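You operate a simulated robot arm through the tools that you are given. There is no shell and no other tool.

The job below is to be done with a simulated robot arm. You get a single attempt, and the scene is never put back.

JOB
Wipe the blue cube light's top clean and charge it to 100%.
Fine: dock it in well B while the charger is off and leave it there; wipe with the felt of the teal block and put the block back; set the dial to FULL; switch off at the end; leave the other lights alone. Set down upright: teal block. What is to be rubbed or washed off counts as gone when no trace of it is left.

Only the result counts: the job must be done as asked and must still hold three seconds after the hand-in. Knocking over, shifting, dropping, spilling or breaking anything else fails it.

ROBOT AND FRAMES
A 7-joint arm with a fingered hand, fixed in place. Base frame: the origin is on the floor under the middle of its stand, x ahead of it, y to its left, z up. Units: mm, rad, N and s.
It reaches about 1023 mm from its shoulder. Its first joint turns from -2.897 to 2.897 rad. Payload 4 kg.
The tool frame sits at the grasp point between the pads (the TCP): z along the fingers, y along the line on which they close. The tips reach 30 mm beyond it. The gripper opens to 104 mm; its body begins 35 mm behind the TCP. The gripper is a hand of 4 fingers: y runs from the thumb to the fingers, the wrist lies at [-15, -113, -190] in the tool frame, and closing takes about 1.5 s.
Orientation is that of the tool frame in the base frame, as a unit quaternion [w, x, y, z]. With the fingers straight down and the wrist toward the robot, the tool's x, y and z point along [0, 1, 0], [1, 0, 0] and [0, 0, -1] of the base frame.

CONTROLS
- The arm moves only by the tool servo_tool. Its argument "commands" is one flat list of numbers, 7 for each row, row after row: the shift along the base's x, y, z in mm, then the turn, a rotation vector about the base's x, y, z in rad, then the closure, from 0 (fully open) to 1 (shut). In form: [tx, ty, tz, ax, ay, az, jaw, tx, ty, tz, ax, ay, az, jaw, ...]. A call has 1 to 20 rows; each row is the pose to reach, as a shift and turn from the pose commanded when the call began. Rows are played at 5 a second. More than 50 mm and 0.15 rad between two rows, or a gripper value outside its range, and nothing of the call is played. A pose out of reach is approached as far as the arm can. The call stops where the force on the tool passes 40 N (or 10 N more than at its start, if that is more) or the arm is blocked; 0.2 s more then pass. The fingers move at their own pace (about 153 mm/s each) and stop on an object; they squeeze with about 30 N. The grip force told is the motor's: it shows also when the fingers shut on nothing. Time passes only in rows, and 0.2 s behind the last, so rows that repeat a pose let the fingers close. It gives the time, the measured TCP pose, the force on the tool (base axes), the opening and the grip force at its end, in the units of the frame above (readings bear some noise), with the torque about the TCP (base axes, N m) and any sound that the robot's microphone picked up.
- Cameras (640 x 400 px; columns grow to the right, rows downward): "scene" is fixed at [236.9, -650, 1511.5]; the picture's right is [1.00, -0.02, 0.00], its down [-0.02, -0.99, -0.17] and it looks along [0.00, 0.17, -0.99] (base axes); focal length 219 px, centre (320, 200). "wrist" rides on the gripper at [61, -92, -130] in the tool frame; the picture's right is [-0.81, 0.27, -0.52], its down [-0.53, -0.71, 0.46] and it looks along [-0.24, 0.64, 0.72] (tool axes); focal length 275 px, centre (320, 200). There is no depth. A picture from a camera that has moved, and an enlarged one, comes with that camera's place and axes in the base frame and with its lens. The place of the scene camera against the robot may be out by one fixed shift of up to 25 mm in any direction.
- get_image(camera): a new picture of that camera. No time passes.
- preshape(shape): the hand has 4 fingers and takes this shape, open, in about a second: jaw (thumb against the fingers, like two jaws); tri (thumb and two fingers); tip (a fingertip pinch); poke (one finger out to press); point (the index stretched); flat (the hand flat); cup (the hand cupped); fist (a fist). The gripper value then closes the fingers along that shape, each until it touches; the sizes above hold for jaw. It gives what a move gives, with no picture.
- zoom(camera, box): a new picture of the part [left, top, right, bottom] of that camera's present view, enlarged. No time passes.
- finish_job(): hands the job in; it is judged then, once.

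Places have to be worked out from the pictures, the camera data and where the tool is seen. Open the gripper and draw the arm clear of the work before you hand the job in, unless the task says otherwise.

The tools are called after ">>>" as a command line: name --argument value ..., lists and objects as JSON in quotes. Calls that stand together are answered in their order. servo_tool: Moves the arm, as the interface text tells. Its arguments: {"type":"object","properties":{"commands":{"type":"array","items":{"type":"number"}}},"required":["commands"]} The other tools are called the same way: preshape (shape) gives the hand a shape; get_image (camera) takes a picture; zoom (camera, box) takes an enlarged picture of a part of a camera's view; finish_job () hands the job in.

At the start:

```text
time: 0.0
eef_pos: [153.2, -391.0, 1161.0]
tcp_rot: [0.0, 0.707, 0.708, 0.0]
force: [-0.6, 0.5, 0.2]
moment: [0.01, 0.01, 0.01]
width: 103.7
gripper_force: 0.0
shape: jaw
```

scene: 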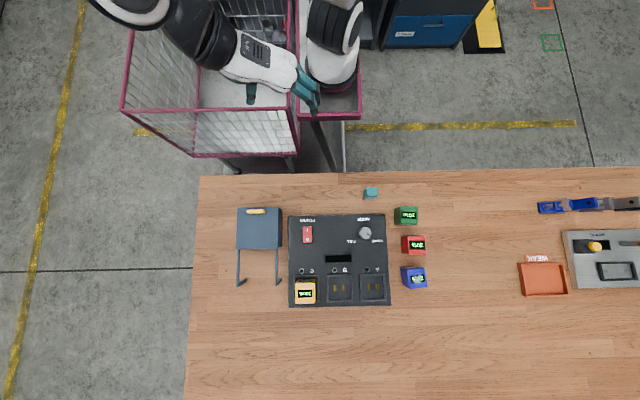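
wrist: 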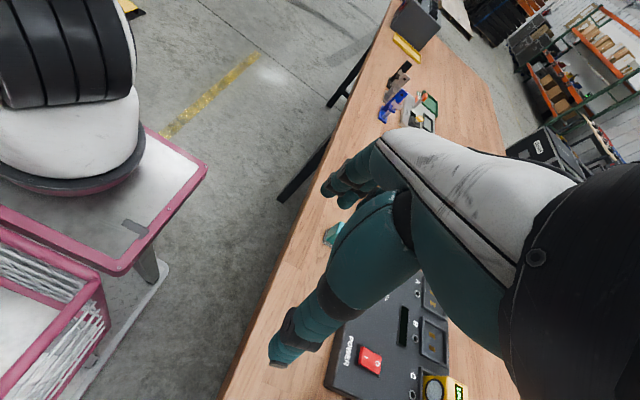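

I start by looking closely at the charger, the lights and the teal block on the table.

>>> zoom --camera "scene" --box '[270, 170, 450, 320]'

>>> zoom --camera "scene" --box '[350, 180, 440, 300]'

>>> zoom --camera "scene" --box '[500, 180, 640, 310]'

```text
2.67 times, centred on (360, 245) of scene
camera zoom: at [236.9, -650.0, 1511.5], right [1.0, -0.02, 0.0], down [-0.02, -0.99, -0.17], along [0.0, 0.17, -0.99], focal length 585 px, centre (213, 80)
```

zoom: 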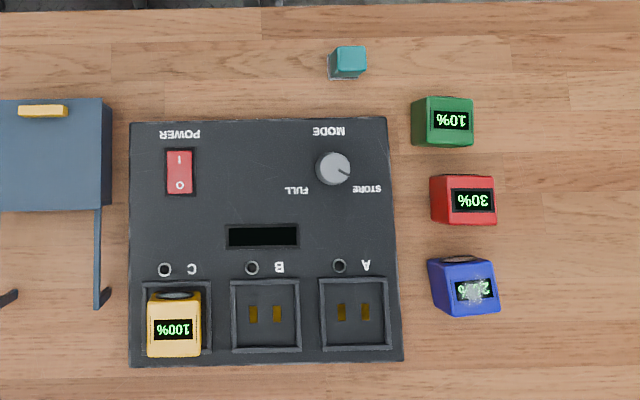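

```text
3.33 times, centred on (395, 240) of scene
camera zoom: at [236.9, -650.0, 1511.5], right [1.0, -0.02, 0.0], down [-0.02, -0.99, -0.17], along [0.0, 0.17, -0.99], focal length 731 px, centre (70, 67)
```

zoom: 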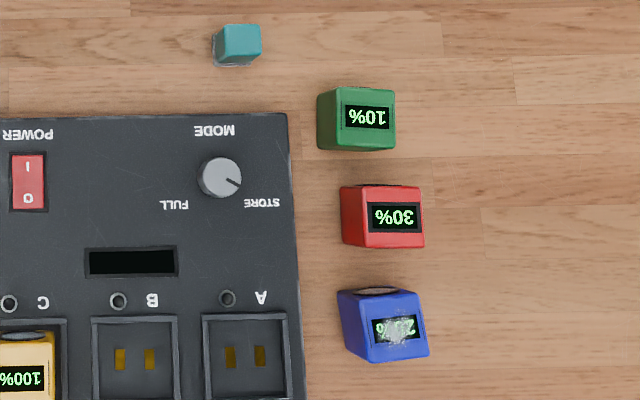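

```text
3.08 times, centred on (570, 245) of scene
camera zoom: at [236.9, -650.0, 1511.5], right [1.0, -0.02, 0.0], down [-0.02, -0.99, -0.17], along [0.0, 0.17, -0.99], focal length 675 px, centre (-449, 62)
```

zoom: 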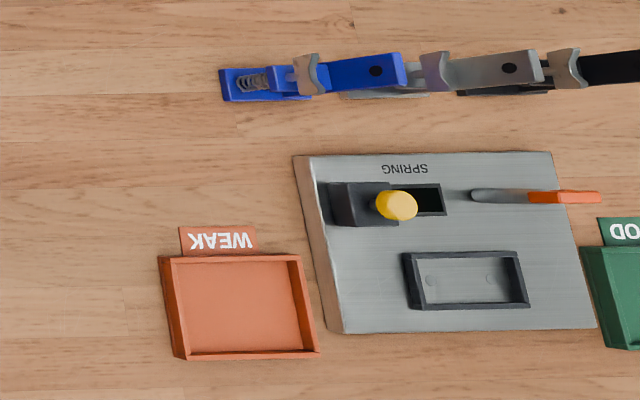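

The charger, cubes and teal block are on a table to the robot's right (−y); I estimate the charger top near z≈890. I zoom the wrist view to check the hand and the scene from there.

>>> zoom --camera "wrist" --box '[260, 200, 500, 400]'

>>> zoom --camera "scene" --box '[80, 0, 380, 180]'

```text
2.00 times, centred on (380, 300) of wrist
camera zoom: at [61.8, -330.0, 1292.0], right [0.27, -0.81, 0.52], down [-0.71, -0.53, -0.46], along [0.64, -0.24, -0.72], focal length 551 px, centre (200, 0)
```

zoom: 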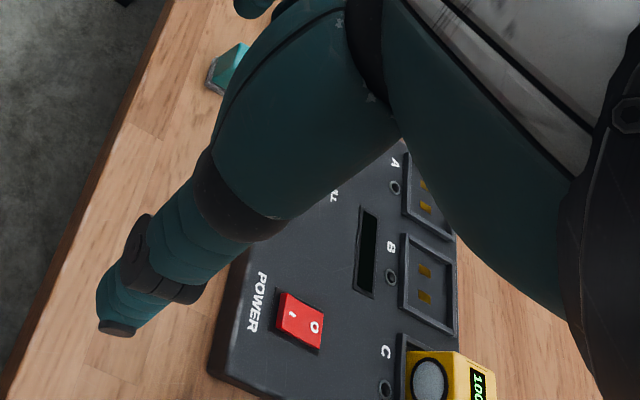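

```text
2.13 times, centred on (230, 90) of scene
camera zoom: at [236.9, -650.0, 1511.5], right [1.0, -0.02, 0.0], down [-0.02, -0.99, -0.17], along [0.0, 0.17, -0.99], focal length 468 px, centre (512, 435)
```

zoom: 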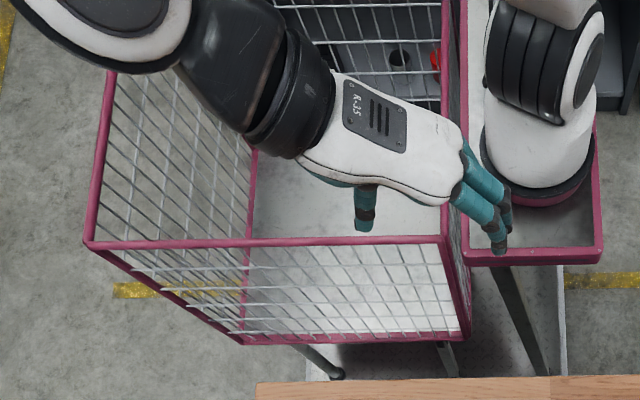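

The hand is fingers-down with the wrist toward −x, and the rocker and wells are visible. I move out over the table at a safe height to get wrist views for measuring.

>>> servo_tool --commands '[20, -42, 0, 0, 0, 0, 0, 40, -84, 0, 0, 0, 0, 0, 60, -126, 0, 0, 0, 0, 0, 80, -168, 0, 0, 0, 0, 0, 97, -209, 0, 0, 0, 0, 0, 97, -209, 0, 0, 0, 0, 0]'

>>> get_image --camera "wrist"

>>> get_image --camera "scene"

```text
time: 1.4
eef_pos: [250.3, -600.1, 1161.1]
tcp_rot: [-0.001, 0.707, 0.707, -0.001]
force: [0.7, 0.1, -0.5]
moment: [0.02, 0.01, -0.03]
width: 103.7
gripper_force: 0.0
shape: jaw
```

```text
taken
camera wrist: at [158.3, -538.9, 1292.6], right [0.27, -0.81, 0.52], down [-0.71, -0.53, -0.46], along [0.64, -0.24, -0.72], focal length 275 px, centre (320, 200)
```

wrist: 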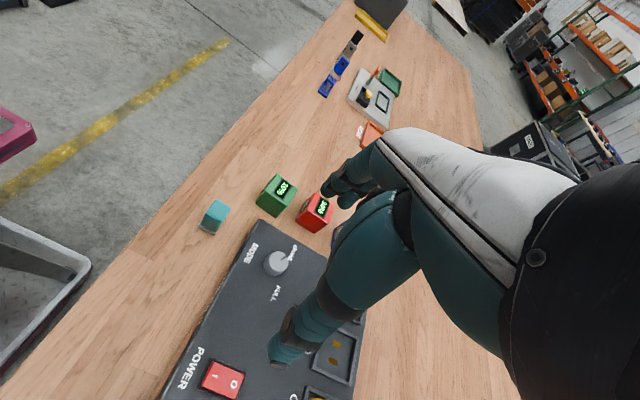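

```text
taken
```

scene: 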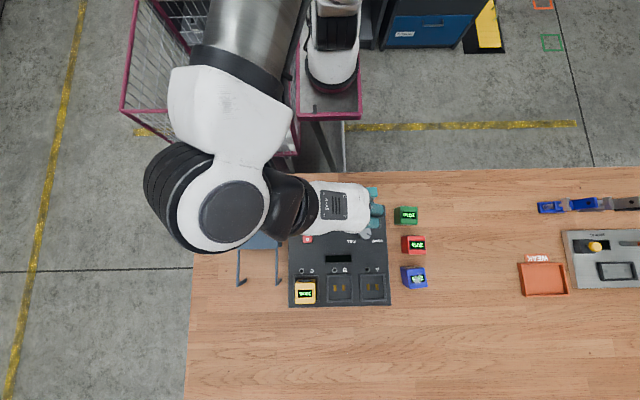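

I can see the teal block, dial, rocker and cubes. I zoom in on the wrist view to take accurate pixel positions.

>>> zoom --camera "wrist" --box '[160, 160, 360, 285]'

>>> zoom --camera "wrist" --box '[150, 275, 350, 400]'

>>> zoom --camera "scene" --box '[290, 180, 440, 310]'

```text
3.20 times, centred on (260, 222) of wrist
camera zoom: at [158.3, -538.9, 1292.6], right [0.27, -0.81, 0.52], down [-0.71, -0.53, -0.46], along [0.64, -0.24, -0.72], focal length 881 px, centre (512, 128)
```

zoom: 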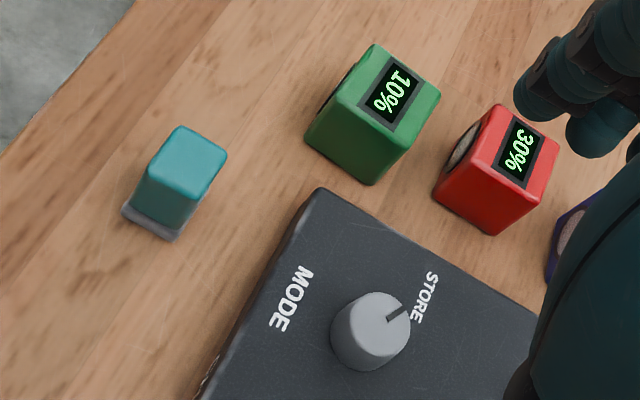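

```text
3.20 times, centred on (250, 338) of wrist
camera zoom: at [158.3, -538.9, 1292.6], right [0.27, -0.81, 0.52], down [-0.71, -0.53, -0.46], along [0.64, -0.24, -0.72], focal length 881 px, centre (544, -240)
```

zoom: 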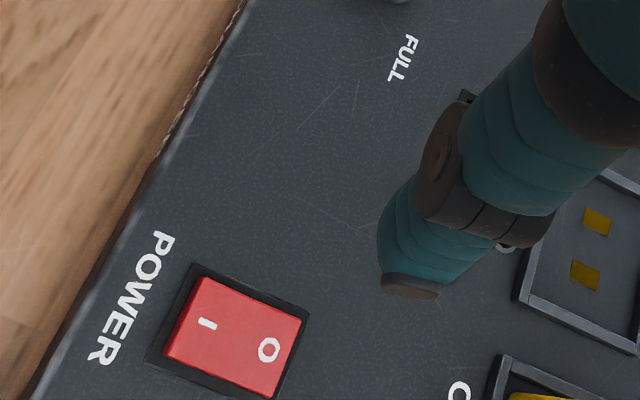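

```text
3.08 times, centred on (365, 245) of scene
camera zoom: at [236.9, -650.0, 1511.5], right [1.0, -0.02, 0.0], down [-0.02, -0.99, -0.17], along [0.0, 0.17, -0.99], focal length 675 px, centre (182, 62)
```

zoom: 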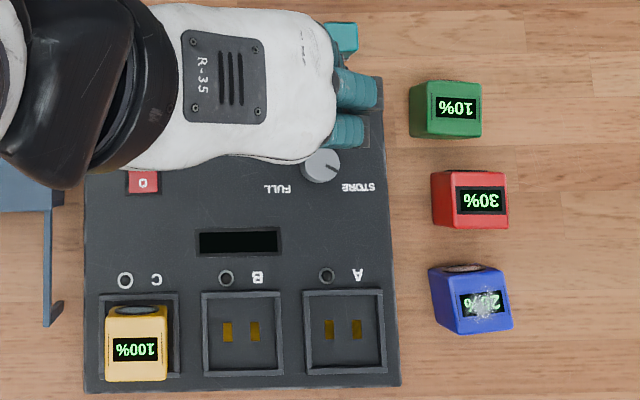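

The teal block's felt is a grey layer on its underside, and the dial points at STORE. I shift the hand further in −y for a clear view of the blue cube and the wells.

>>> servo_tool --commands '[0, -40, 0, 0, 0, 0, 0, 0, -80, 0, 0, 0, 0, 0, 0, -120, 0, 0, 0, 0, 0, 0, -160, 0, 0, 0, 0, 0, 0, -160, 0, 0, 0, 0, 0]'

>>> get_image --camera "wrist"

>>> zoom --camera "wrist" --box '[160, 160, 360, 285]'

>>> zoom --camera "wrist" --box '[100, 240, 340, 390]'

>>> zoom --camera "scene" --box '[350, 180, 440, 240]'

```text
time: 2.6
eef_pos: [251.0, -760.1, 1161.0]
tcp_rot: [0.0, 0.707, 0.707, 0.0]
force: [-1.1, 0.3, 0.0]
moment: [-0.01, 0.02, 0.01]
width: 103.9
gripper_force: 0.0
shape: jaw
```

```text
taken
camera wrist: at [158.8, -698.7, 1292.9], right [0.27, -0.81, 0.52], down [-0.71, -0.53, -0.46], along [0.64, -0.24, -0.72], focal length 275 px, centre (320, 200)
```

wrist: 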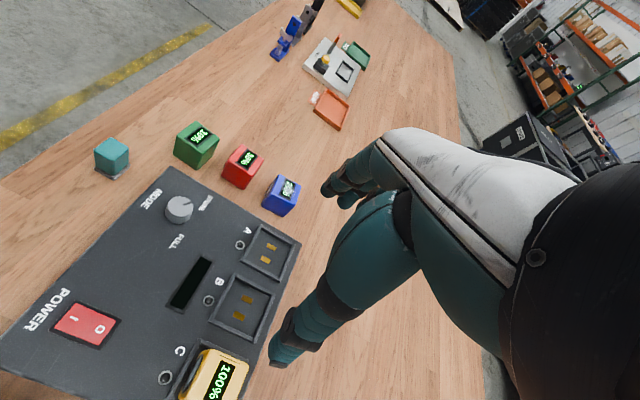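

```text
3.20 times, centred on (260, 222) of wrist
camera zoom: at [158.8, -698.7, 1292.9], right [0.27, -0.81, 0.52], down [-0.71, -0.53, -0.46], along [0.64, -0.24, -0.72], focal length 881 px, centre (512, 128)
```

zoom: 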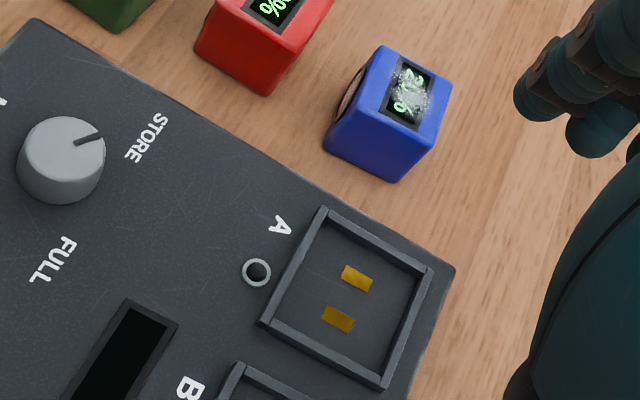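

```text
2.67 times, centred on (220, 315) of wrist
camera zoom: at [158.8, -698.7, 1292.9], right [0.27, -0.81, 0.52], down [-0.71, -0.53, -0.46], along [0.64, -0.24, -0.72], focal length 734 px, centre (587, -107)
```

zoom: 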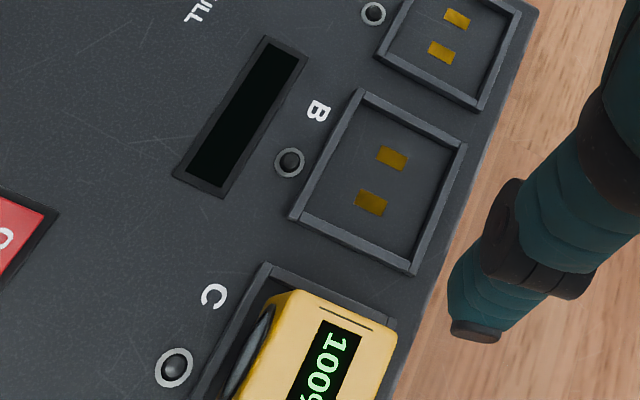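

```text
6.67 times, centred on (395, 210) of scene
camera zoom: at [236.9, -650.0, 1511.5], right [1.0, -0.02, 0.0], down [-0.02, -0.99, -0.17], along [0.0, 0.17, -0.99], focal length 1462 px, centre (-180, 133)
```

zoom: 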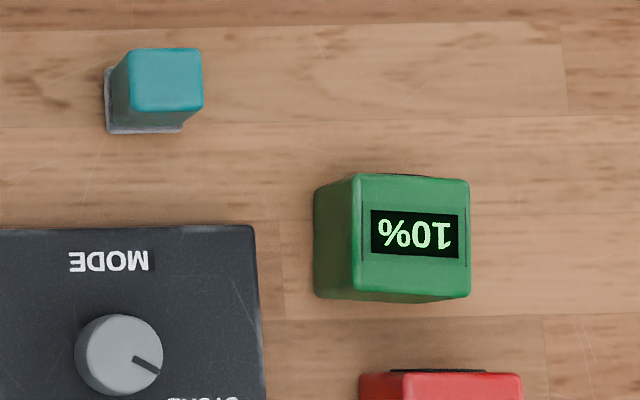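

From the wrist views: table z≈860, charger top ≈881, dial top at about (350,−639,904), rocker at about (187,−640,895). I zoom more on the blue cube and the wells for fine measurement.

>>> zoom --camera "wrist" --box '[250, 165, 314, 205]'

>>> zoom --camera "wrist" --box '[250, 190, 314, 230]'

>>> zoom --camera "wrist" --box '[190, 260, 286, 350]'

>>> zoom --camera "wrist" --box '[40, 280, 136, 370]'

>>> zoom --camera "wrist" --box '[85, 130, 149, 190]'

```text
10.00 times, centred on (282, 185) of wrist
camera zoom: at [158.8, -698.7, 1292.9], right [0.27, -0.81, 0.52], down [-0.71, -0.53, -0.46], along [0.64, -0.24, -0.72], focal length 2753 px, centre (700, 350)
```

zoom: 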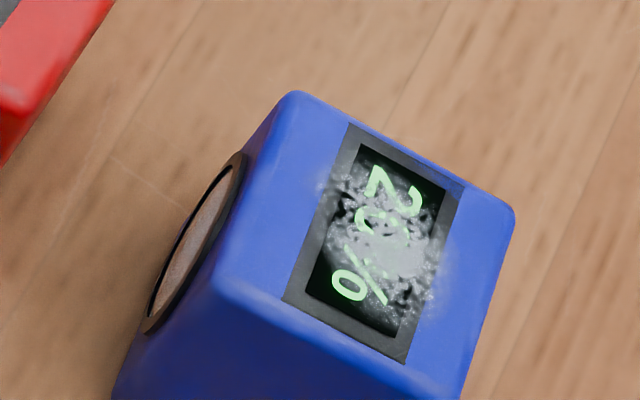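

```text
10.00 times, centred on (282, 210) of wrist
camera zoom: at [158.8, -698.7, 1292.9], right [0.27, -0.81, 0.52], down [-0.71, -0.53, -0.46], along [0.64, -0.24, -0.72], focal length 2753 px, centre (700, 100)
```

zoom: 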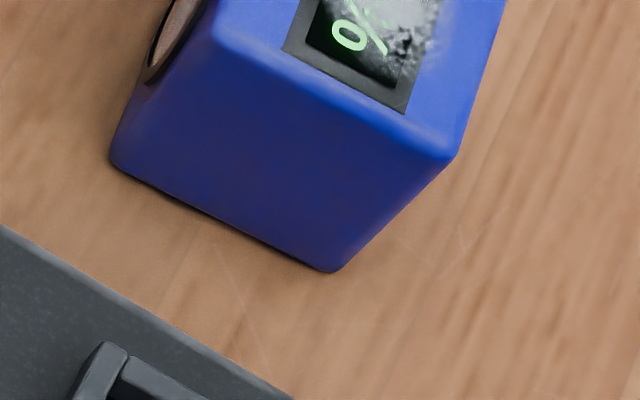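

```text
4.44 times, centred on (238, 305) of wrist
camera zoom: at [158.8, -698.7, 1292.9], right [0.27, -0.81, 0.52], down [-0.71, -0.53, -0.46], along [0.64, -0.24, -0.72], focal length 1224 px, centre (684, -267)
```

zoom: 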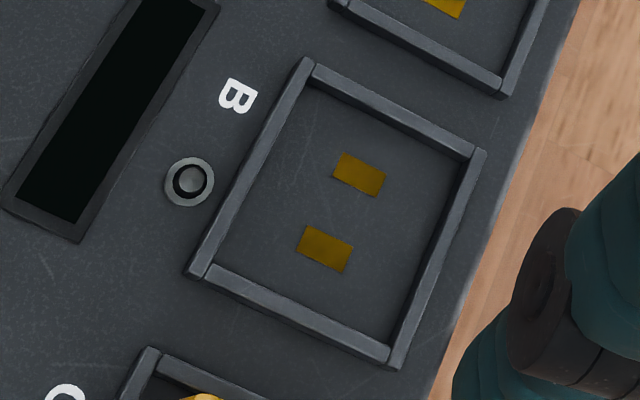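

```text
4.44 times, centred on (88, 325) of wrist
camera zoom: at [158.8, -698.7, 1292.9], right [0.27, -0.81, 0.52], down [-0.71, -0.53, -0.46], along [0.64, -0.24, -0.72], focal length 1224 px, centre (1351, -356)
```

zoom: 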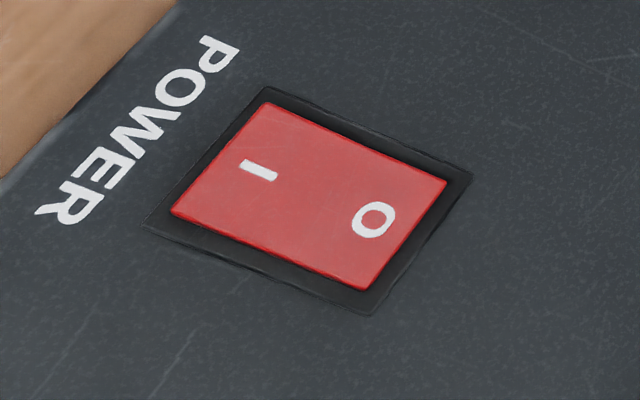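

```text
6.67 times, centred on (117, 160) of wrist
camera zoom: at [158.8, -698.7, 1292.9], right [0.27, -0.81, 0.52], down [-0.71, -0.53, -0.46], along [0.64, -0.24, -0.72], focal length 1835 px, centre (1673, 467)
```

zoom: 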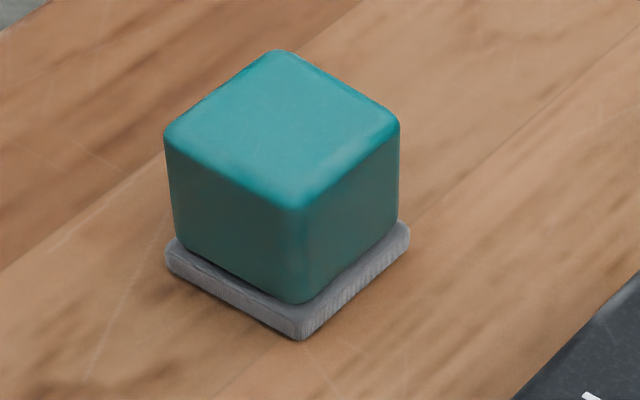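

The zooms give me good numbers: blue cube centre ≈(476,−762), 50 mm, yaw ≈+6°; well B centre ≈(273,−788); teal block ≈(371,−525), top ≈908; rocker I-end (186,−626), O-end (186,−653). I check the unknown blue stand left of the charger, since the wrist will pass over it.

>>> zoom --camera "scene" --box '[200, 180, 330, 310]'

>>> zoom --camera "scene" --box '[280, 210, 440, 310]'

>>> zoom --camera "wrist" --box '[140, 320, 300, 400]'

```text
3.08 times, centred on (265, 245) of scene
camera zoom: at [236.9, -650.0, 1511.5], right [1.0, -0.02, 0.0], down [-0.02, -0.99, -0.17], along [0.0, 0.17, -0.99], focal length 675 px, centre (489, 62)
```

zoom: 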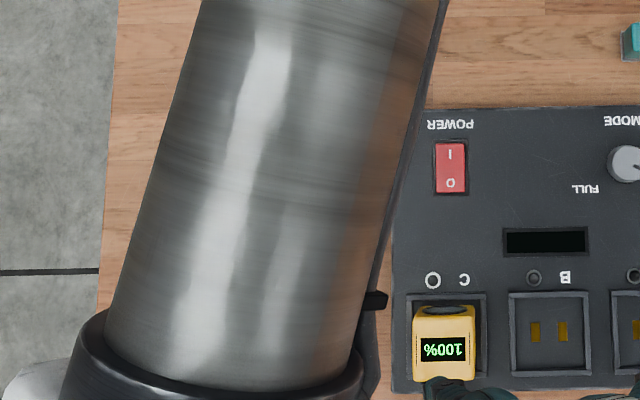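

```text
4.00 times, centred on (360, 260) of scene
camera zoom: at [236.9, -650.0, 1511.5], right [1.0, -0.02, 0.0], down [-0.02, -0.99, -0.17], along [0.0, 0.17, -0.99], focal length 877 px, centre (160, -40)
```

zoom: 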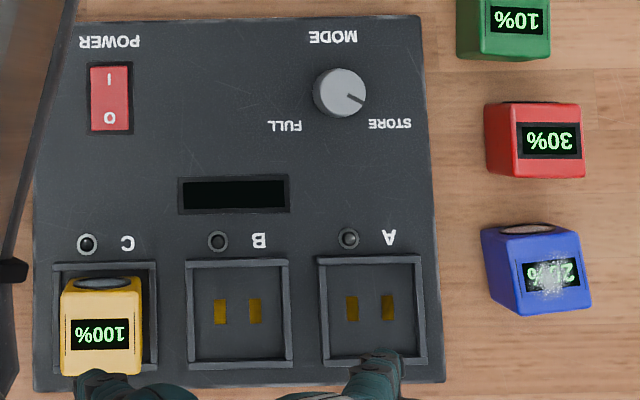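

```text
4.00 times, centred on (220, 360) of wrist
camera zoom: at [158.8, -698.7, 1292.9], right [0.27, -0.81, 0.52], down [-0.71, -0.53, -0.46], along [0.64, -0.24, -0.72], focal length 1101 px, centre (720, -440)
```

zoom: 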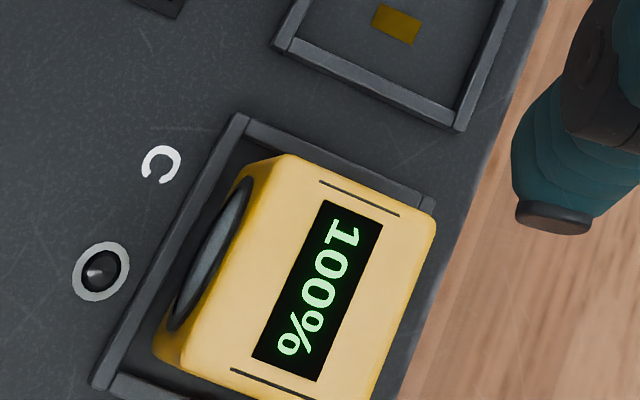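

The display is dark, so the charger is off; the stand is low (~70 mm). I now move above the blue cube with the hand partly open and yawed +0.11 rad to match it.

>>> servo_tool --commands '[37.4, -0.4, -26.8, 0, 0, 0.0183, 0.28, 74.9, -0.7, -53.7, 0, 0, 0.0367, 0.28, 112.3, -1.1, -80.5, 0, 0, 0.055, 0.28, 149.8, -1.5, -107.3, 0, 0, 0.0733, 0.28, 187.2, -1.8, -134.2, 0, 0, 0.0917, 0.28, 224.7, -2.2, -161, 0, 0, 0.11, 0.28, 224.7, -2.2, -161, 0, 0, 0.11, 0.28]'

>>> get_image --camera "wrist"

>>> zoom --camera "scene" --box '[350, 200, 450, 310]'

```text
time: 4.2
eef_pos: [476.2, -761.4, 998.8]
tcp_rot: [0.0, 0.666, 0.746, 0.001]
force: [0.2, 0.2, 0.4]
moment: [-0.01, 0.0, -0.03]
width: 75.0
gripper_force: 0.2
shape: jaw
```

```text
taken
camera wrist: at [378.5, -710.4, 1129.5], right [0.36, -0.78, 0.52], down [-0.65, -0.61, -0.46], along [0.67, -0.17, -0.72], focal length 275 px, centre (320, 200)
```

wrist: 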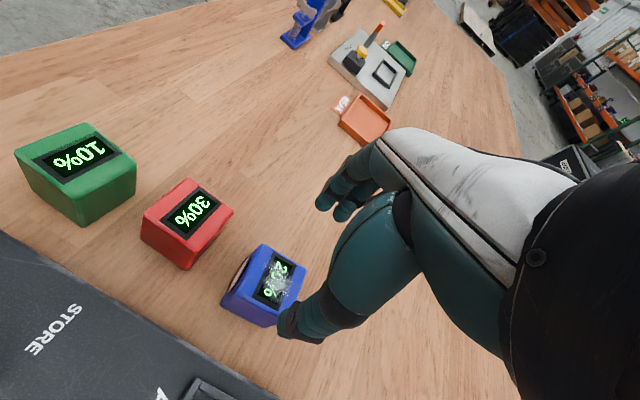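

```text
3.64 times, centred on (400, 255) of scene
camera zoom: at [236.9, -650.0, 1511.5], right [1.0, -0.02, 0.0], down [-0.02, -0.99, -0.17], along [0.0, 0.17, -0.99], focal length 798 px, centre (29, 0)
```

zoom: 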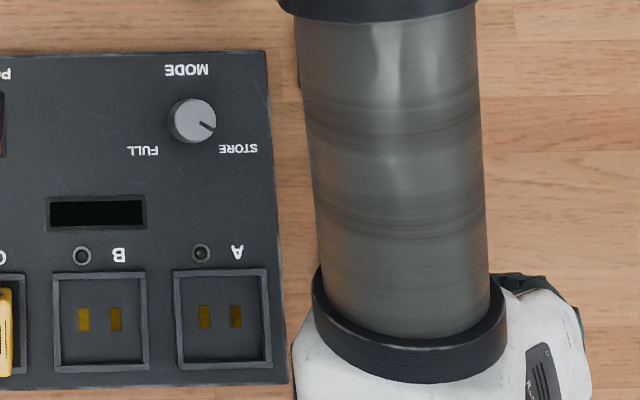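

The cube's corner projects exactly where seen, confirming the position estimate. I descend most of the way and check that the thumb and fingers straddle the cube.

>>> servo_tool --commands '[0, 0, -20, 0, 0, 0, 0.28, 0, 0, -40, 0, 0, 0, 0.28, 0, 0, -52, 0, 0, 0, 0.28, 0, 0, -52, 0, 0, 0, 0.28]'

>>> zoom --camera "wrist" --box '[160, 150, 440, 325]'

```text
time: 5.2
eef_pos: [475.0, -761.9, 947.6]
tcp_rot: [0.0, 0.667, 0.745, 0.0]
force: [-0.3, -0.4, 1.0]
moment: [0.0, -0.04, 0.01]
width: 75.2
gripper_force: 0.1
shape: jaw
```

```text
2.29 times, centred on (300, 238) of wrist
camera zoom: at [377.6, -711.1, 1078.5], right [0.36, -0.78, 0.52], down [-0.65, -0.61, -0.46], along [0.67, -0.17, -0.72], focal length 629 px, centre (366, 114)
```

zoom: 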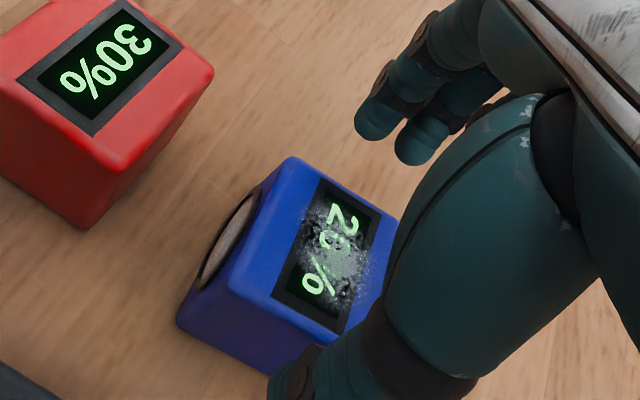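

The hand is lined up over the cube with fingers beyond its +x face and thumb at −x. I lower to TCP z≈913 and then close.

>>> servo_tool --commands '[0, 0, -15, 0, 0, 0, 0.28, 0, 0, -28, 0, 0, 0, 0.28, 0, 0, -35, 0, 0, 0, 0.28, 0, 0, -35, 0, 0, 0, 0.28]'

>>> get_image --camera "wrist"

>>> zoom --camera "wrist" --box '[200, 150, 400, 400]'

```text
time: 6.2
eef_pos: [475.4, -762.6, 912.0]
tcp_rot: [0.0, 0.667, 0.745, 0.001]
force: [-1.2, 0.4, -0.2]
moment: [0.04, 0.02, 0.02]
width: 75.0
gripper_force: 0.0
shape: jaw
```

```text
taken
camera wrist: at [377.5, -711.6, 1043.4], right [0.36, -0.78, 0.52], down [-0.65, -0.61, -0.46], along [0.67, -0.17, -0.72], focal length 275 px, centre (320, 200)
```

wrist: 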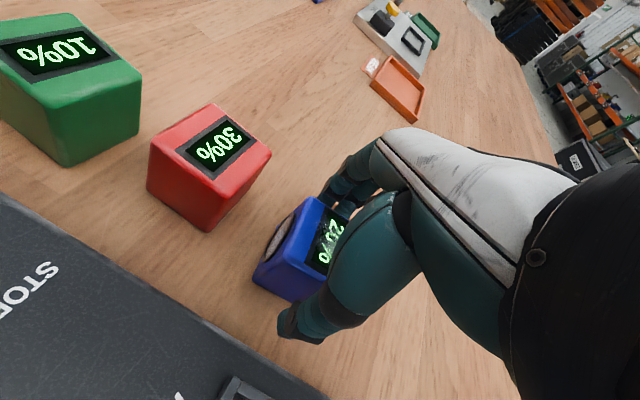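

```text
1.60 times, centred on (300, 275) of wrist
camera zoom: at [377.5, -711.6, 1043.4], right [0.36, -0.78, 0.52], down [-0.65, -0.61, -0.46], along [0.67, -0.17, -0.72], focal length 440 px, centre (352, 80)
```

zoom: 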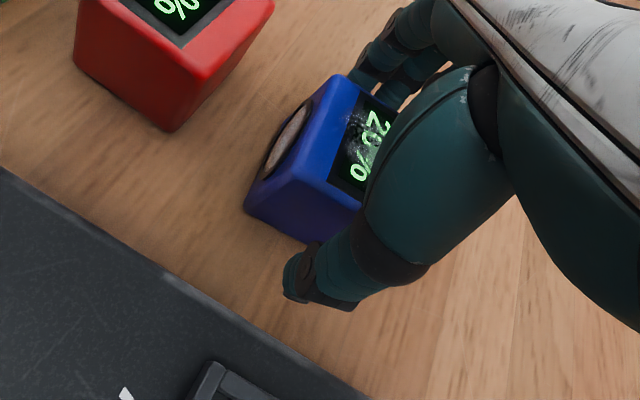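

The hand straddles the cube with no contact. I close on it.

>>> servo_tool --commands '[0, 0, 0, 0, 0, 0, 0.4, 0, 0, 0, 0, 0, 0, 0.5, 0, 0, 0, 0, 0, 0, 0.6, 0, 0, 0, 0, 0, 0, 0.7, 0, 0, 0, 0, 0, 0, 0.7, 0, 0, 0, 0, 0, 0, 0.7]'

>>> zoom --camera "wrist" --box '[200, 150, 400, 400]'

```text
time: 7.6
eef_pos: [474.0, -762.0, 913.2]
tcp_rot: [0.0, 0.667, 0.745, 0.001]
force: [-1.0, -0.4, 0.1]
moment: [0.0, 0.04, 0.0]
width: 43.8
gripper_force: 29.4
shape: jaw
```

```text
1.60 times, centred on (300, 275) of wrist
camera zoom: at [377.5, -711.6, 1043.6], right [0.36, -0.78, 0.52], down [-0.65, -0.61, -0.46], along [0.67, -0.17, -0.72], focal length 440 px, centre (352, 80)
```

zoom: 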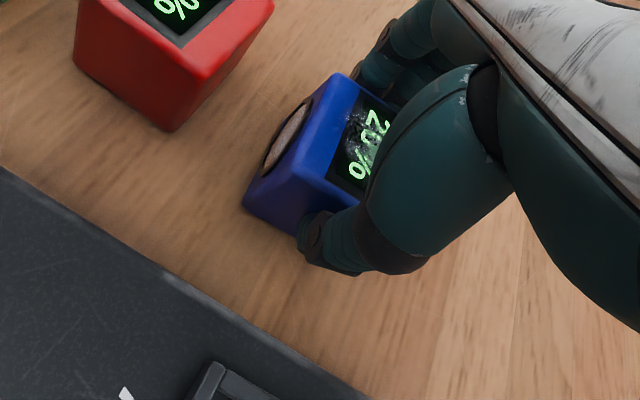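

Grip force reads 29 N, so the cube is held. I lift slowly 30 mm and check.

>>> servo_tool --commands '[0, 0, 10, 0, 0, 0, 0.7, 0, 0, 20, 0, 0, 0, 0.7, 0, 0, 35, 0, 0, 0, 0.7, 0, 0, 50, 0, 0, 0, 0.7, 0, 0, 50, 0, 0, 0, 0.7]'

>>> get_image --camera "wrist"

>>> zoom --camera "wrist" --box '[200, 150, 400, 400]'

```text
time: 8.8
eef_pos: [476.0, -762.6, 962.1]
tcp_rot: [0.0, 0.667, 0.745, 0.0]
force: [-1.1, -0.2, -3.0]
moment: [0.02, 0.0, 0.0]
width: 44.0
gripper_force: 29.7
shape: jaw
```

```text
taken
camera wrist: at [377.5, -711.7, 1093.9], right [0.36, -0.78, 0.52], down [-0.65, -0.61, -0.46], along [0.67, -0.17, -0.72], focal length 275 px, centre (320, 200)
```

wrist: 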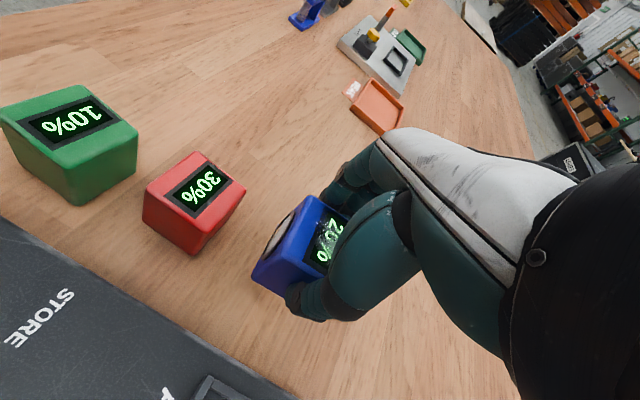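

```text
1.60 times, centred on (300, 275) of wrist
camera zoom: at [377.5, -711.7, 1093.9], right [0.36, -0.78, 0.52], down [-0.65, -0.61, -0.46], along [0.67, -0.17, -0.72], focal length 440 px, centre (352, 80)
```

zoom: 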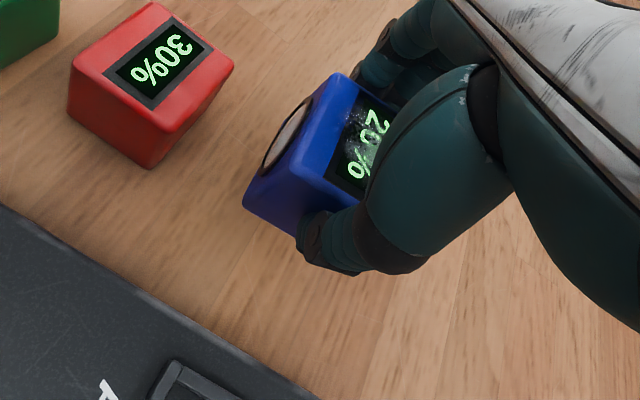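

The cube is firmly held (≈3 N weight) and unmoved in the hand. I raise to transit height, carry it above well B and turn it back to yaw 0.

>>> servo_tool --commands '[0, 0, 27, 0, 0, 0, 0.7, -40, -5, 27, 0, 0, -0.022, 0.7, -80, -10, 27, 0, 0, -0.044, 0.7, -120, -15, 27, 0, 0, -0.066, 0.7, -160, -20, 27, 0, 0, -0.088, 0.7, -203.4, -25.4, 27, 0, 0, -0.11, 0.7, -203.4, -25.4, 27, 0, 0, -0.11, 0.7, -203.4, -25.4, 27, 0, 0, -0.11, 0.7]'

>>> get_image --camera "wrist"

>>> zoom --camera "wrist" --box '[180, 170, 380, 400]'

>>> zoom --camera "scene" --box '[280, 210, 440, 310]'

```text
time: 10.6
eef_pos: [270.9, -789.3, 990.0]
tcp_rot: [0.0, 0.707, 0.707, -0.001]
force: [-0.1, 0.0, -2.1]
moment: [-0.02, -0.01, -0.01]
width: 43.7
gripper_force: 29.9
shape: jaw
```

```text
taken
camera wrist: at [179.3, -727.3, 1120.6], right [0.27, -0.81, 0.52], down [-0.71, -0.53, -0.46], along [0.64, -0.24, -0.72], focal length 275 px, centre (320, 200)
```

wrist: 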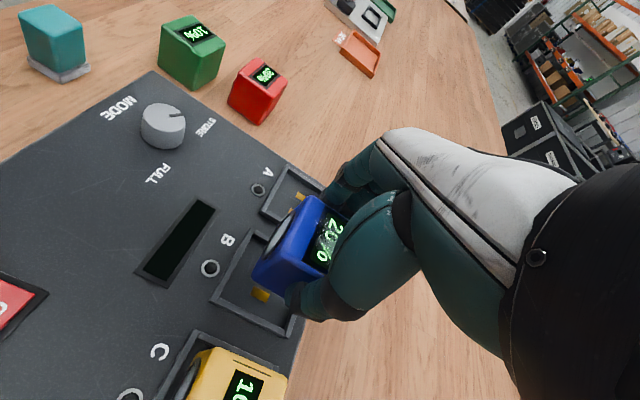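

```text
1.74 times, centred on (280, 285) of wrist
camera zoom: at [179.3, -727.3, 1120.6], right [0.27, -0.81, 0.52], down [-0.71, -0.53, -0.46], along [0.64, -0.24, -0.72], focal length 479 px, centre (390, 52)
```

zoom: 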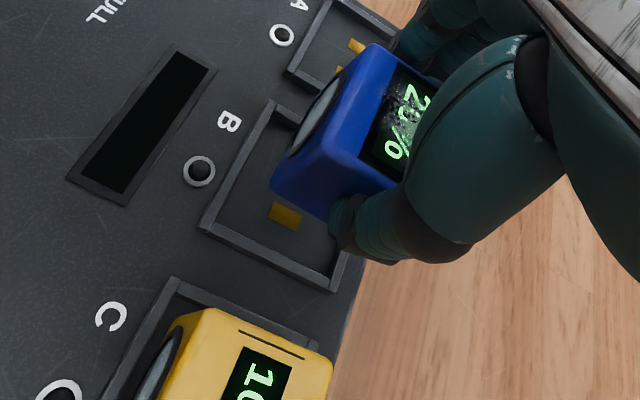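

```text
4.00 times, centred on (360, 260) of scene
camera zoom: at [236.9, -650.0, 1511.5], right [1.0, -0.02, 0.0], down [-0.02, -0.99, -0.17], along [0.0, 0.17, -0.99], focal length 877 px, centre (160, -40)
```

zoom: 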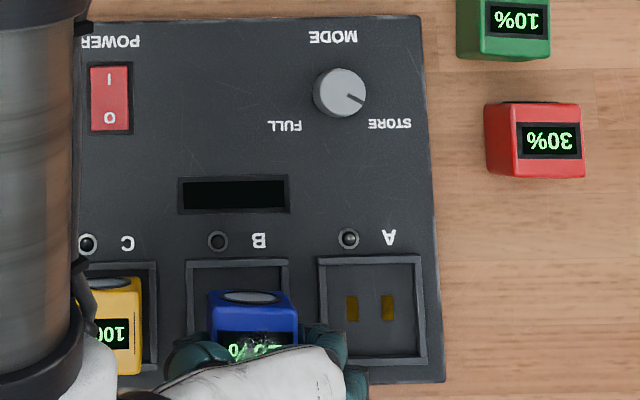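

The cube hangs centred over well B (cube ≈272 vs well centre ≈273.5 in x, y matches). I lower most of the way, nudging +1 mm in x.

>>> servo_tool --commands '[1, 0, -18, 0, 0, 0, 0.7, 1, 0, -34, 0, 0, 0, 0.7, 1, 0, -46, 0, 0, 0, 0.7, 1, 0, -46, 0, 0, 0, 0.7]'

>>> zoom --camera "wrist" --box '[180, 170, 380, 400]'

>>> zoom --camera "scene" --box '[280, 210, 440, 310]'

```text
time: 11.6
eef_pos: [270.6, -787.9, 943.7]
tcp_rot: [-0.001, 0.708, 0.706, 0.0]
force: [-0.6, 0.0, -2.0]
moment: [0.01, 0.02, -0.01]
width: 43.8
gripper_force: 30.2
shape: jaw
```

```text
1.74 times, centred on (280, 285) of wrist
camera zoom: at [180.5, -727.0, 1074.6], right [0.27, -0.81, 0.52], down [-0.71, -0.53, -0.46], along [0.64, -0.24, -0.72], focal length 479 px, centre (390, 52)
```

zoom: 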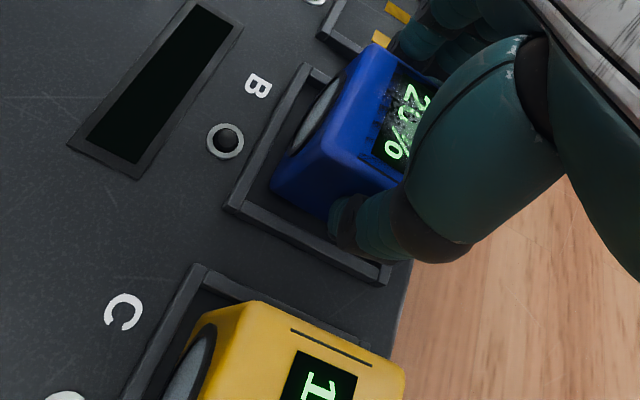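

```text
4.00 times, centred on (360, 260) of scene
camera zoom: at [236.9, -650.0, 1511.5], right [1.0, -0.02, 0.0], down [-0.02, -0.99, -0.17], along [0.0, 0.17, -0.99], focal length 877 px, centre (160, -40)
```

zoom: 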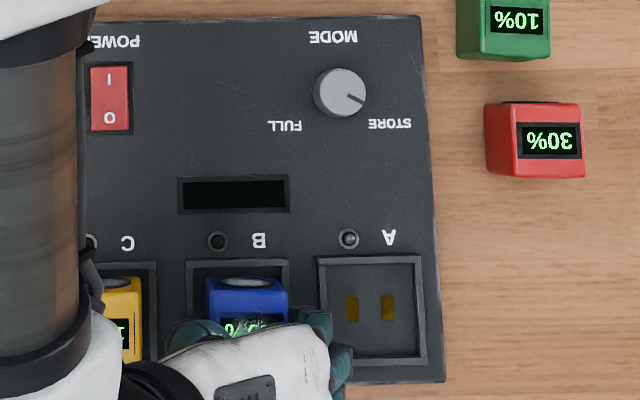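

The cube is just above the rim and within it. I shift +1.5 mm in x and lower in small steps until it seats.

>>> servo_tool --commands '[1.5, 0, 0, 0, 0, 0, 0.7, 1.5, 0, -3, 0, 0, 0, 0.7, 1.5, 0, -6, 0, 0, 0, 0.7, 1.5, 0, -8, 0, 0, 0, 0.7, 1.5, 0, -9.5, 0, 0, 0, 0.7, 1.5, 0, -9.5, 0, 0, 0, 0.7]'

>>> zoom --camera "wrist" --box '[180, 170, 380, 400]'

```text
time: 12.8
eef_pos: [273.3, -790.0, 941.2]
tcp_rot: [0.003, 0.707, 0.707, -0.002]
force: [-3.6, 3.6, 16.3]
moment: [0.12, 0.15, 0.1]
width: 46.0
gripper_force: 29.4
shape: jaw
stopped in row 5: the force on the tool passed its limit at 42 N (the readings are from after the stop); the commanded pose is now the measured one
```

```text
1.74 times, centred on (280, 285) of wrist
camera zoom: at [182.6, -726.8, 1071.3], right [0.27, -0.81, 0.53], down [-0.71, -0.54, -0.45], along [0.65, -0.25, -0.72], focal length 479 px, centre (390, 52)
```

zoom: 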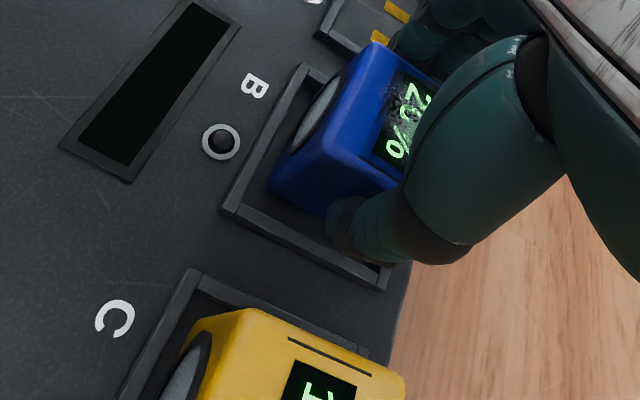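

The descent stopped with the cube bottom near z≈890; it may already be on the well floor or on the rim. I zoom in on the cube's lower edge and compare with the yellow cube.

>>> zoom --camera "wrist" --box '[240, 185, 340, 305]'

>>> zoom --camera "scene" --box '[300, 255, 380, 310]'

>>> get_image --camera "wrist"

```text
3.33 times, centred on (290, 245) of wrist
camera zoom: at [182.6, -726.8, 1071.3], right [0.27, -0.81, 0.53], down [-0.71, -0.54, -0.45], along [0.65, -0.25, -0.72], focal length 918 px, centre (420, 50)
```

zoom: 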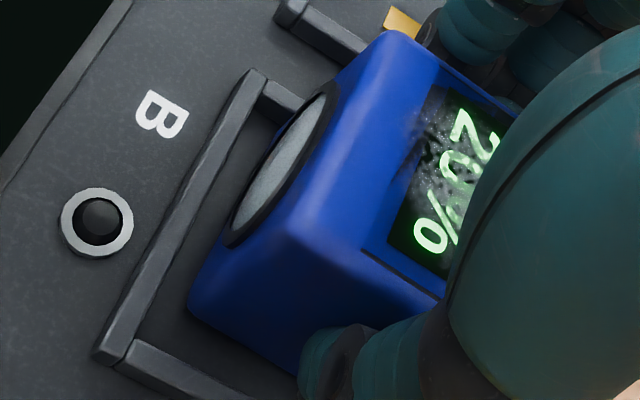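

```text
7.27 times, centred on (340, 282) of scene
camera zoom: at [236.9, -650.0, 1511.5], right [1.0, -0.02, 0.0], down [-0.02, -0.99, -0.17], along [0.0, 0.17, -0.99], focal length 1595 px, centre (174, -400)
```

zoom: 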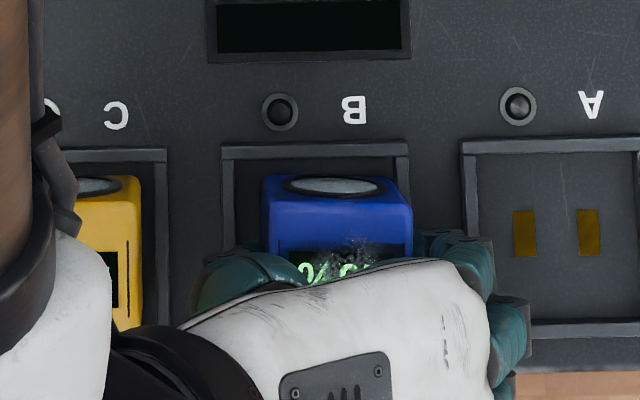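

```text
taken
camera wrist: at [182.6, -726.8, 1071.3], right [0.27, -0.81, 0.53], down [-0.71, -0.54, -0.45], along [0.65, -0.25, -0.72], focal length 275 px, centre (320, 200)
```

wrist: 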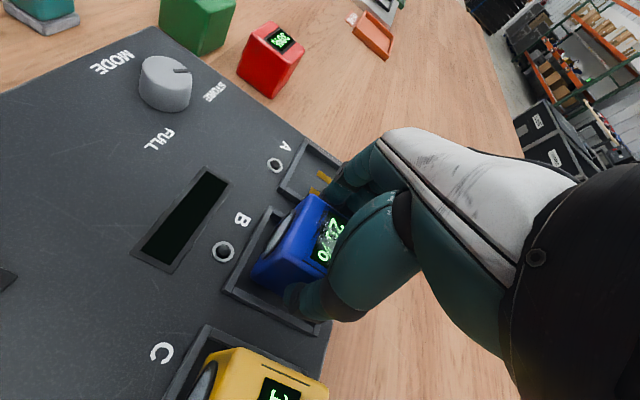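

The scene view shows the cube's +x edge over the +x rim, so I overshot in x and it is sitting on the rim. I lift 6 mm, restore the small tilt, and shift about −3.5 mm in x and −1 mm in y before trying again.

>>> servo_tool --commands '[0, 0, 4, 0.003, 0.001, 0, 0.7, 0, 0, 8, 0.006, 0.001, 0, 0.7, -2, -0.5, 8, 0.006, 0.001, 0, 0.7, -3.5, -0.5, 8, 0.006, 0.001, 0, 0.7, -3.5, -0.5, 8, 0.006, 0.001, 0, 0.7]'

>>> zoom --camera "wrist" --box '[240, 185, 340, 305]'

>>> zoom --camera "scene" --box '[300, 255, 380, 310]'

```text
time: 14.0
eef_pos: [270.0, -788.9, 947.0]
tcp_rot: [0.001, 0.708, 0.707, 0.0]
force: [-0.3, -0.1, -2.5]
moment: [0.0, 0.02, -0.01]
width: 45.0
gripper_force: 30.1
shape: jaw
```

```text
3.33 times, centred on (290, 245) of wrist
camera zoom: at [179.7, -728.5, 1077.5], right [0.27, -0.81, 0.52], down [-0.71, -0.53, -0.46], along [0.65, -0.24, -0.72], focal length 918 px, centre (420, 50)
```

zoom: 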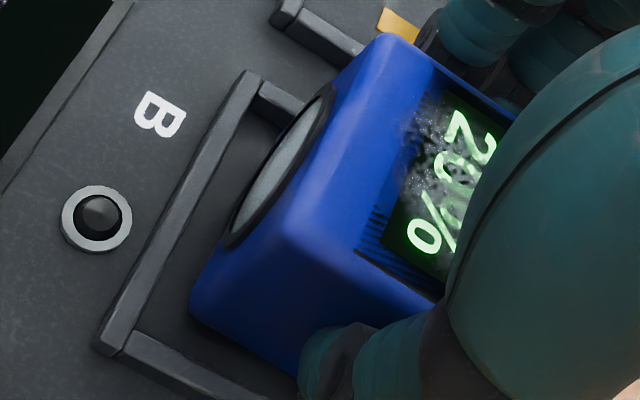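

```text
7.27 times, centred on (340, 282) of scene
camera zoom: at [236.9, -650.0, 1511.5], right [1.0, -0.02, 0.0], down [-0.02, -0.99, -0.17], along [0.0, 0.17, -0.99], focal length 1595 px, centre (174, -400)
```

zoom: 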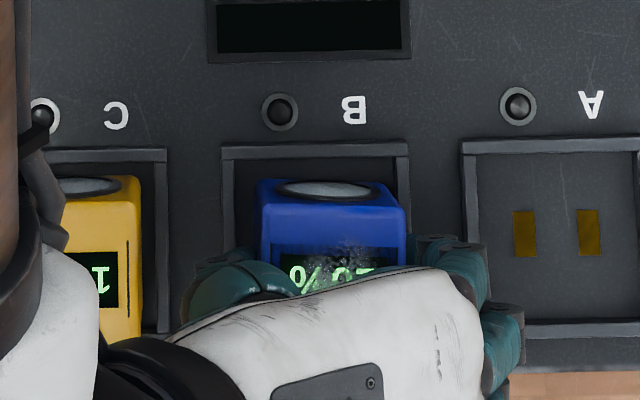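

The cube sits about −3° yawed in the grip (both views agree), so I rotate the hand +0.055 rad, shift −1 mm in y, then look again.

>>> servo_tool --commands '[0, -0.5, 0, 0, 0, 0.028, 0.7, 0, -1, 0, 0, 0, 0.055, 0.7, 0, -1, 0, 0, 0, 0.055, 0.7, 0, -1, 0, 0, 0, 0.055, 0.7]'

>>> zoom --camera "wrist" --box '[220, 185, 340, 305]'

>>> zoom --camera "scene" --box '[310, 260, 370, 300]'

```text
time: 15.0
eef_pos: [271.4, -791.3, 946.5]
tcp_rot: [-0.001, 0.688, 0.726, -0.001]
force: [-0.6, 0.3, -2.3]
moment: [-0.01, -0.01, -0.01]
width: 45.2
gripper_force: 30.1
shape: jaw
```

```text
3.33 times, centred on (280, 245) of wrist
camera zoom: at [176.6, -734.5, 1077.4], right [0.32, -0.79, 0.52], down [-0.68, -0.57, -0.46], along [0.66, -0.21, -0.72], focal length 918 px, centre (453, 50)
```

zoom: 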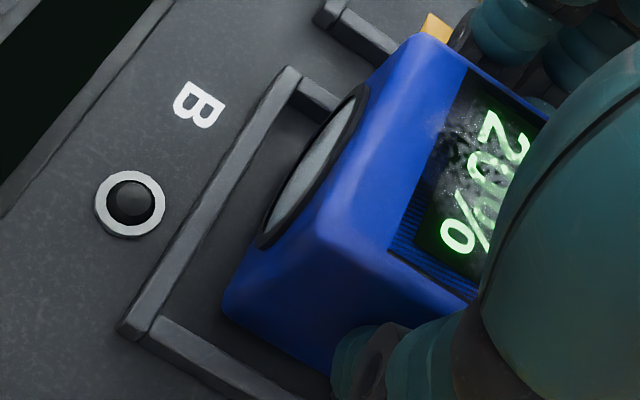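

```text
10.00 times, centred on (340, 280) of scene
camera zoom: at [236.9, -650.0, 1511.5], right [1.0, -0.02, 0.0], down [-0.02, -0.99, -0.17], along [0.0, 0.17, -0.99], focal length 2193 px, centre (120, -600)
```

zoom: 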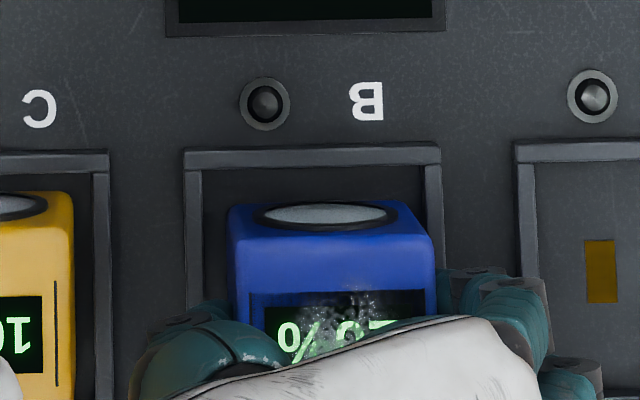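

Now the cube edges are parallel to and centred in the well in both views. I lower in small steps.

>>> servo_tool --commands '[0, 0, -3, 0, 0, 0, 0.7, 0, 0, -5, 0, 0, 0, 0.7, 0, 0, -7, 0, 0, 0, 0.7, 0, 0, -9, 0, 0, 0, 0.7, 0, 0, -9, 0, 0, 0, 0.7]'

>>> zoom --camera "wrist" --box '[220, 185, 340, 305]'

>>> zoom --camera "scene" --box '[310, 260, 370, 300]'

```text
time: 16.2
eef_pos: [272.5, -789.9, 941.4]
tcp_rot: [0.002, 0.688, 0.726, -0.001]
force: [-0.4, -1.6, 30.8]
moment: [-0.06, 0.07, 0.0]
width: 45.8
gripper_force: 30.4
shape: jaw
```

```text
3.33 times, centred on (280, 245) of wrist
camera zoom: at [176.6, -734.0, 1070.9], right [0.32, -0.79, 0.52], down [-0.68, -0.57, -0.45], along [0.66, -0.21, -0.72], focal length 918 px, centre (453, 50)
```

zoom: 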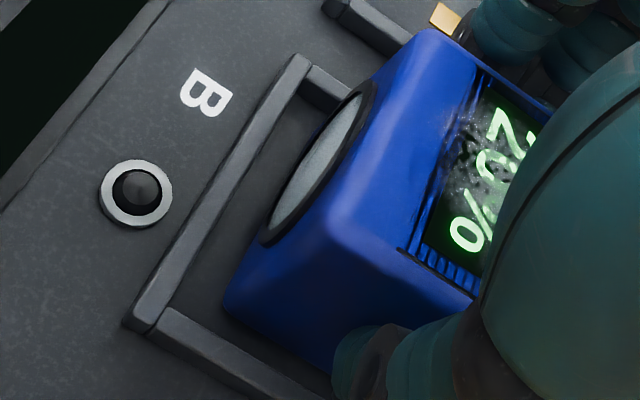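

```text
10.00 times, centred on (340, 280) of scene
camera zoom: at [236.9, -650.0, 1511.5], right [1.0, -0.02, 0.0], down [-0.02, -0.99, -0.17], along [0.0, 0.17, -0.99], focal length 2193 px, centre (120, -600)
```

zoom: 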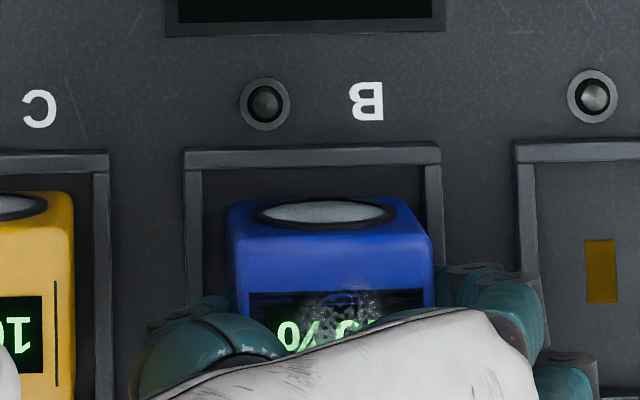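

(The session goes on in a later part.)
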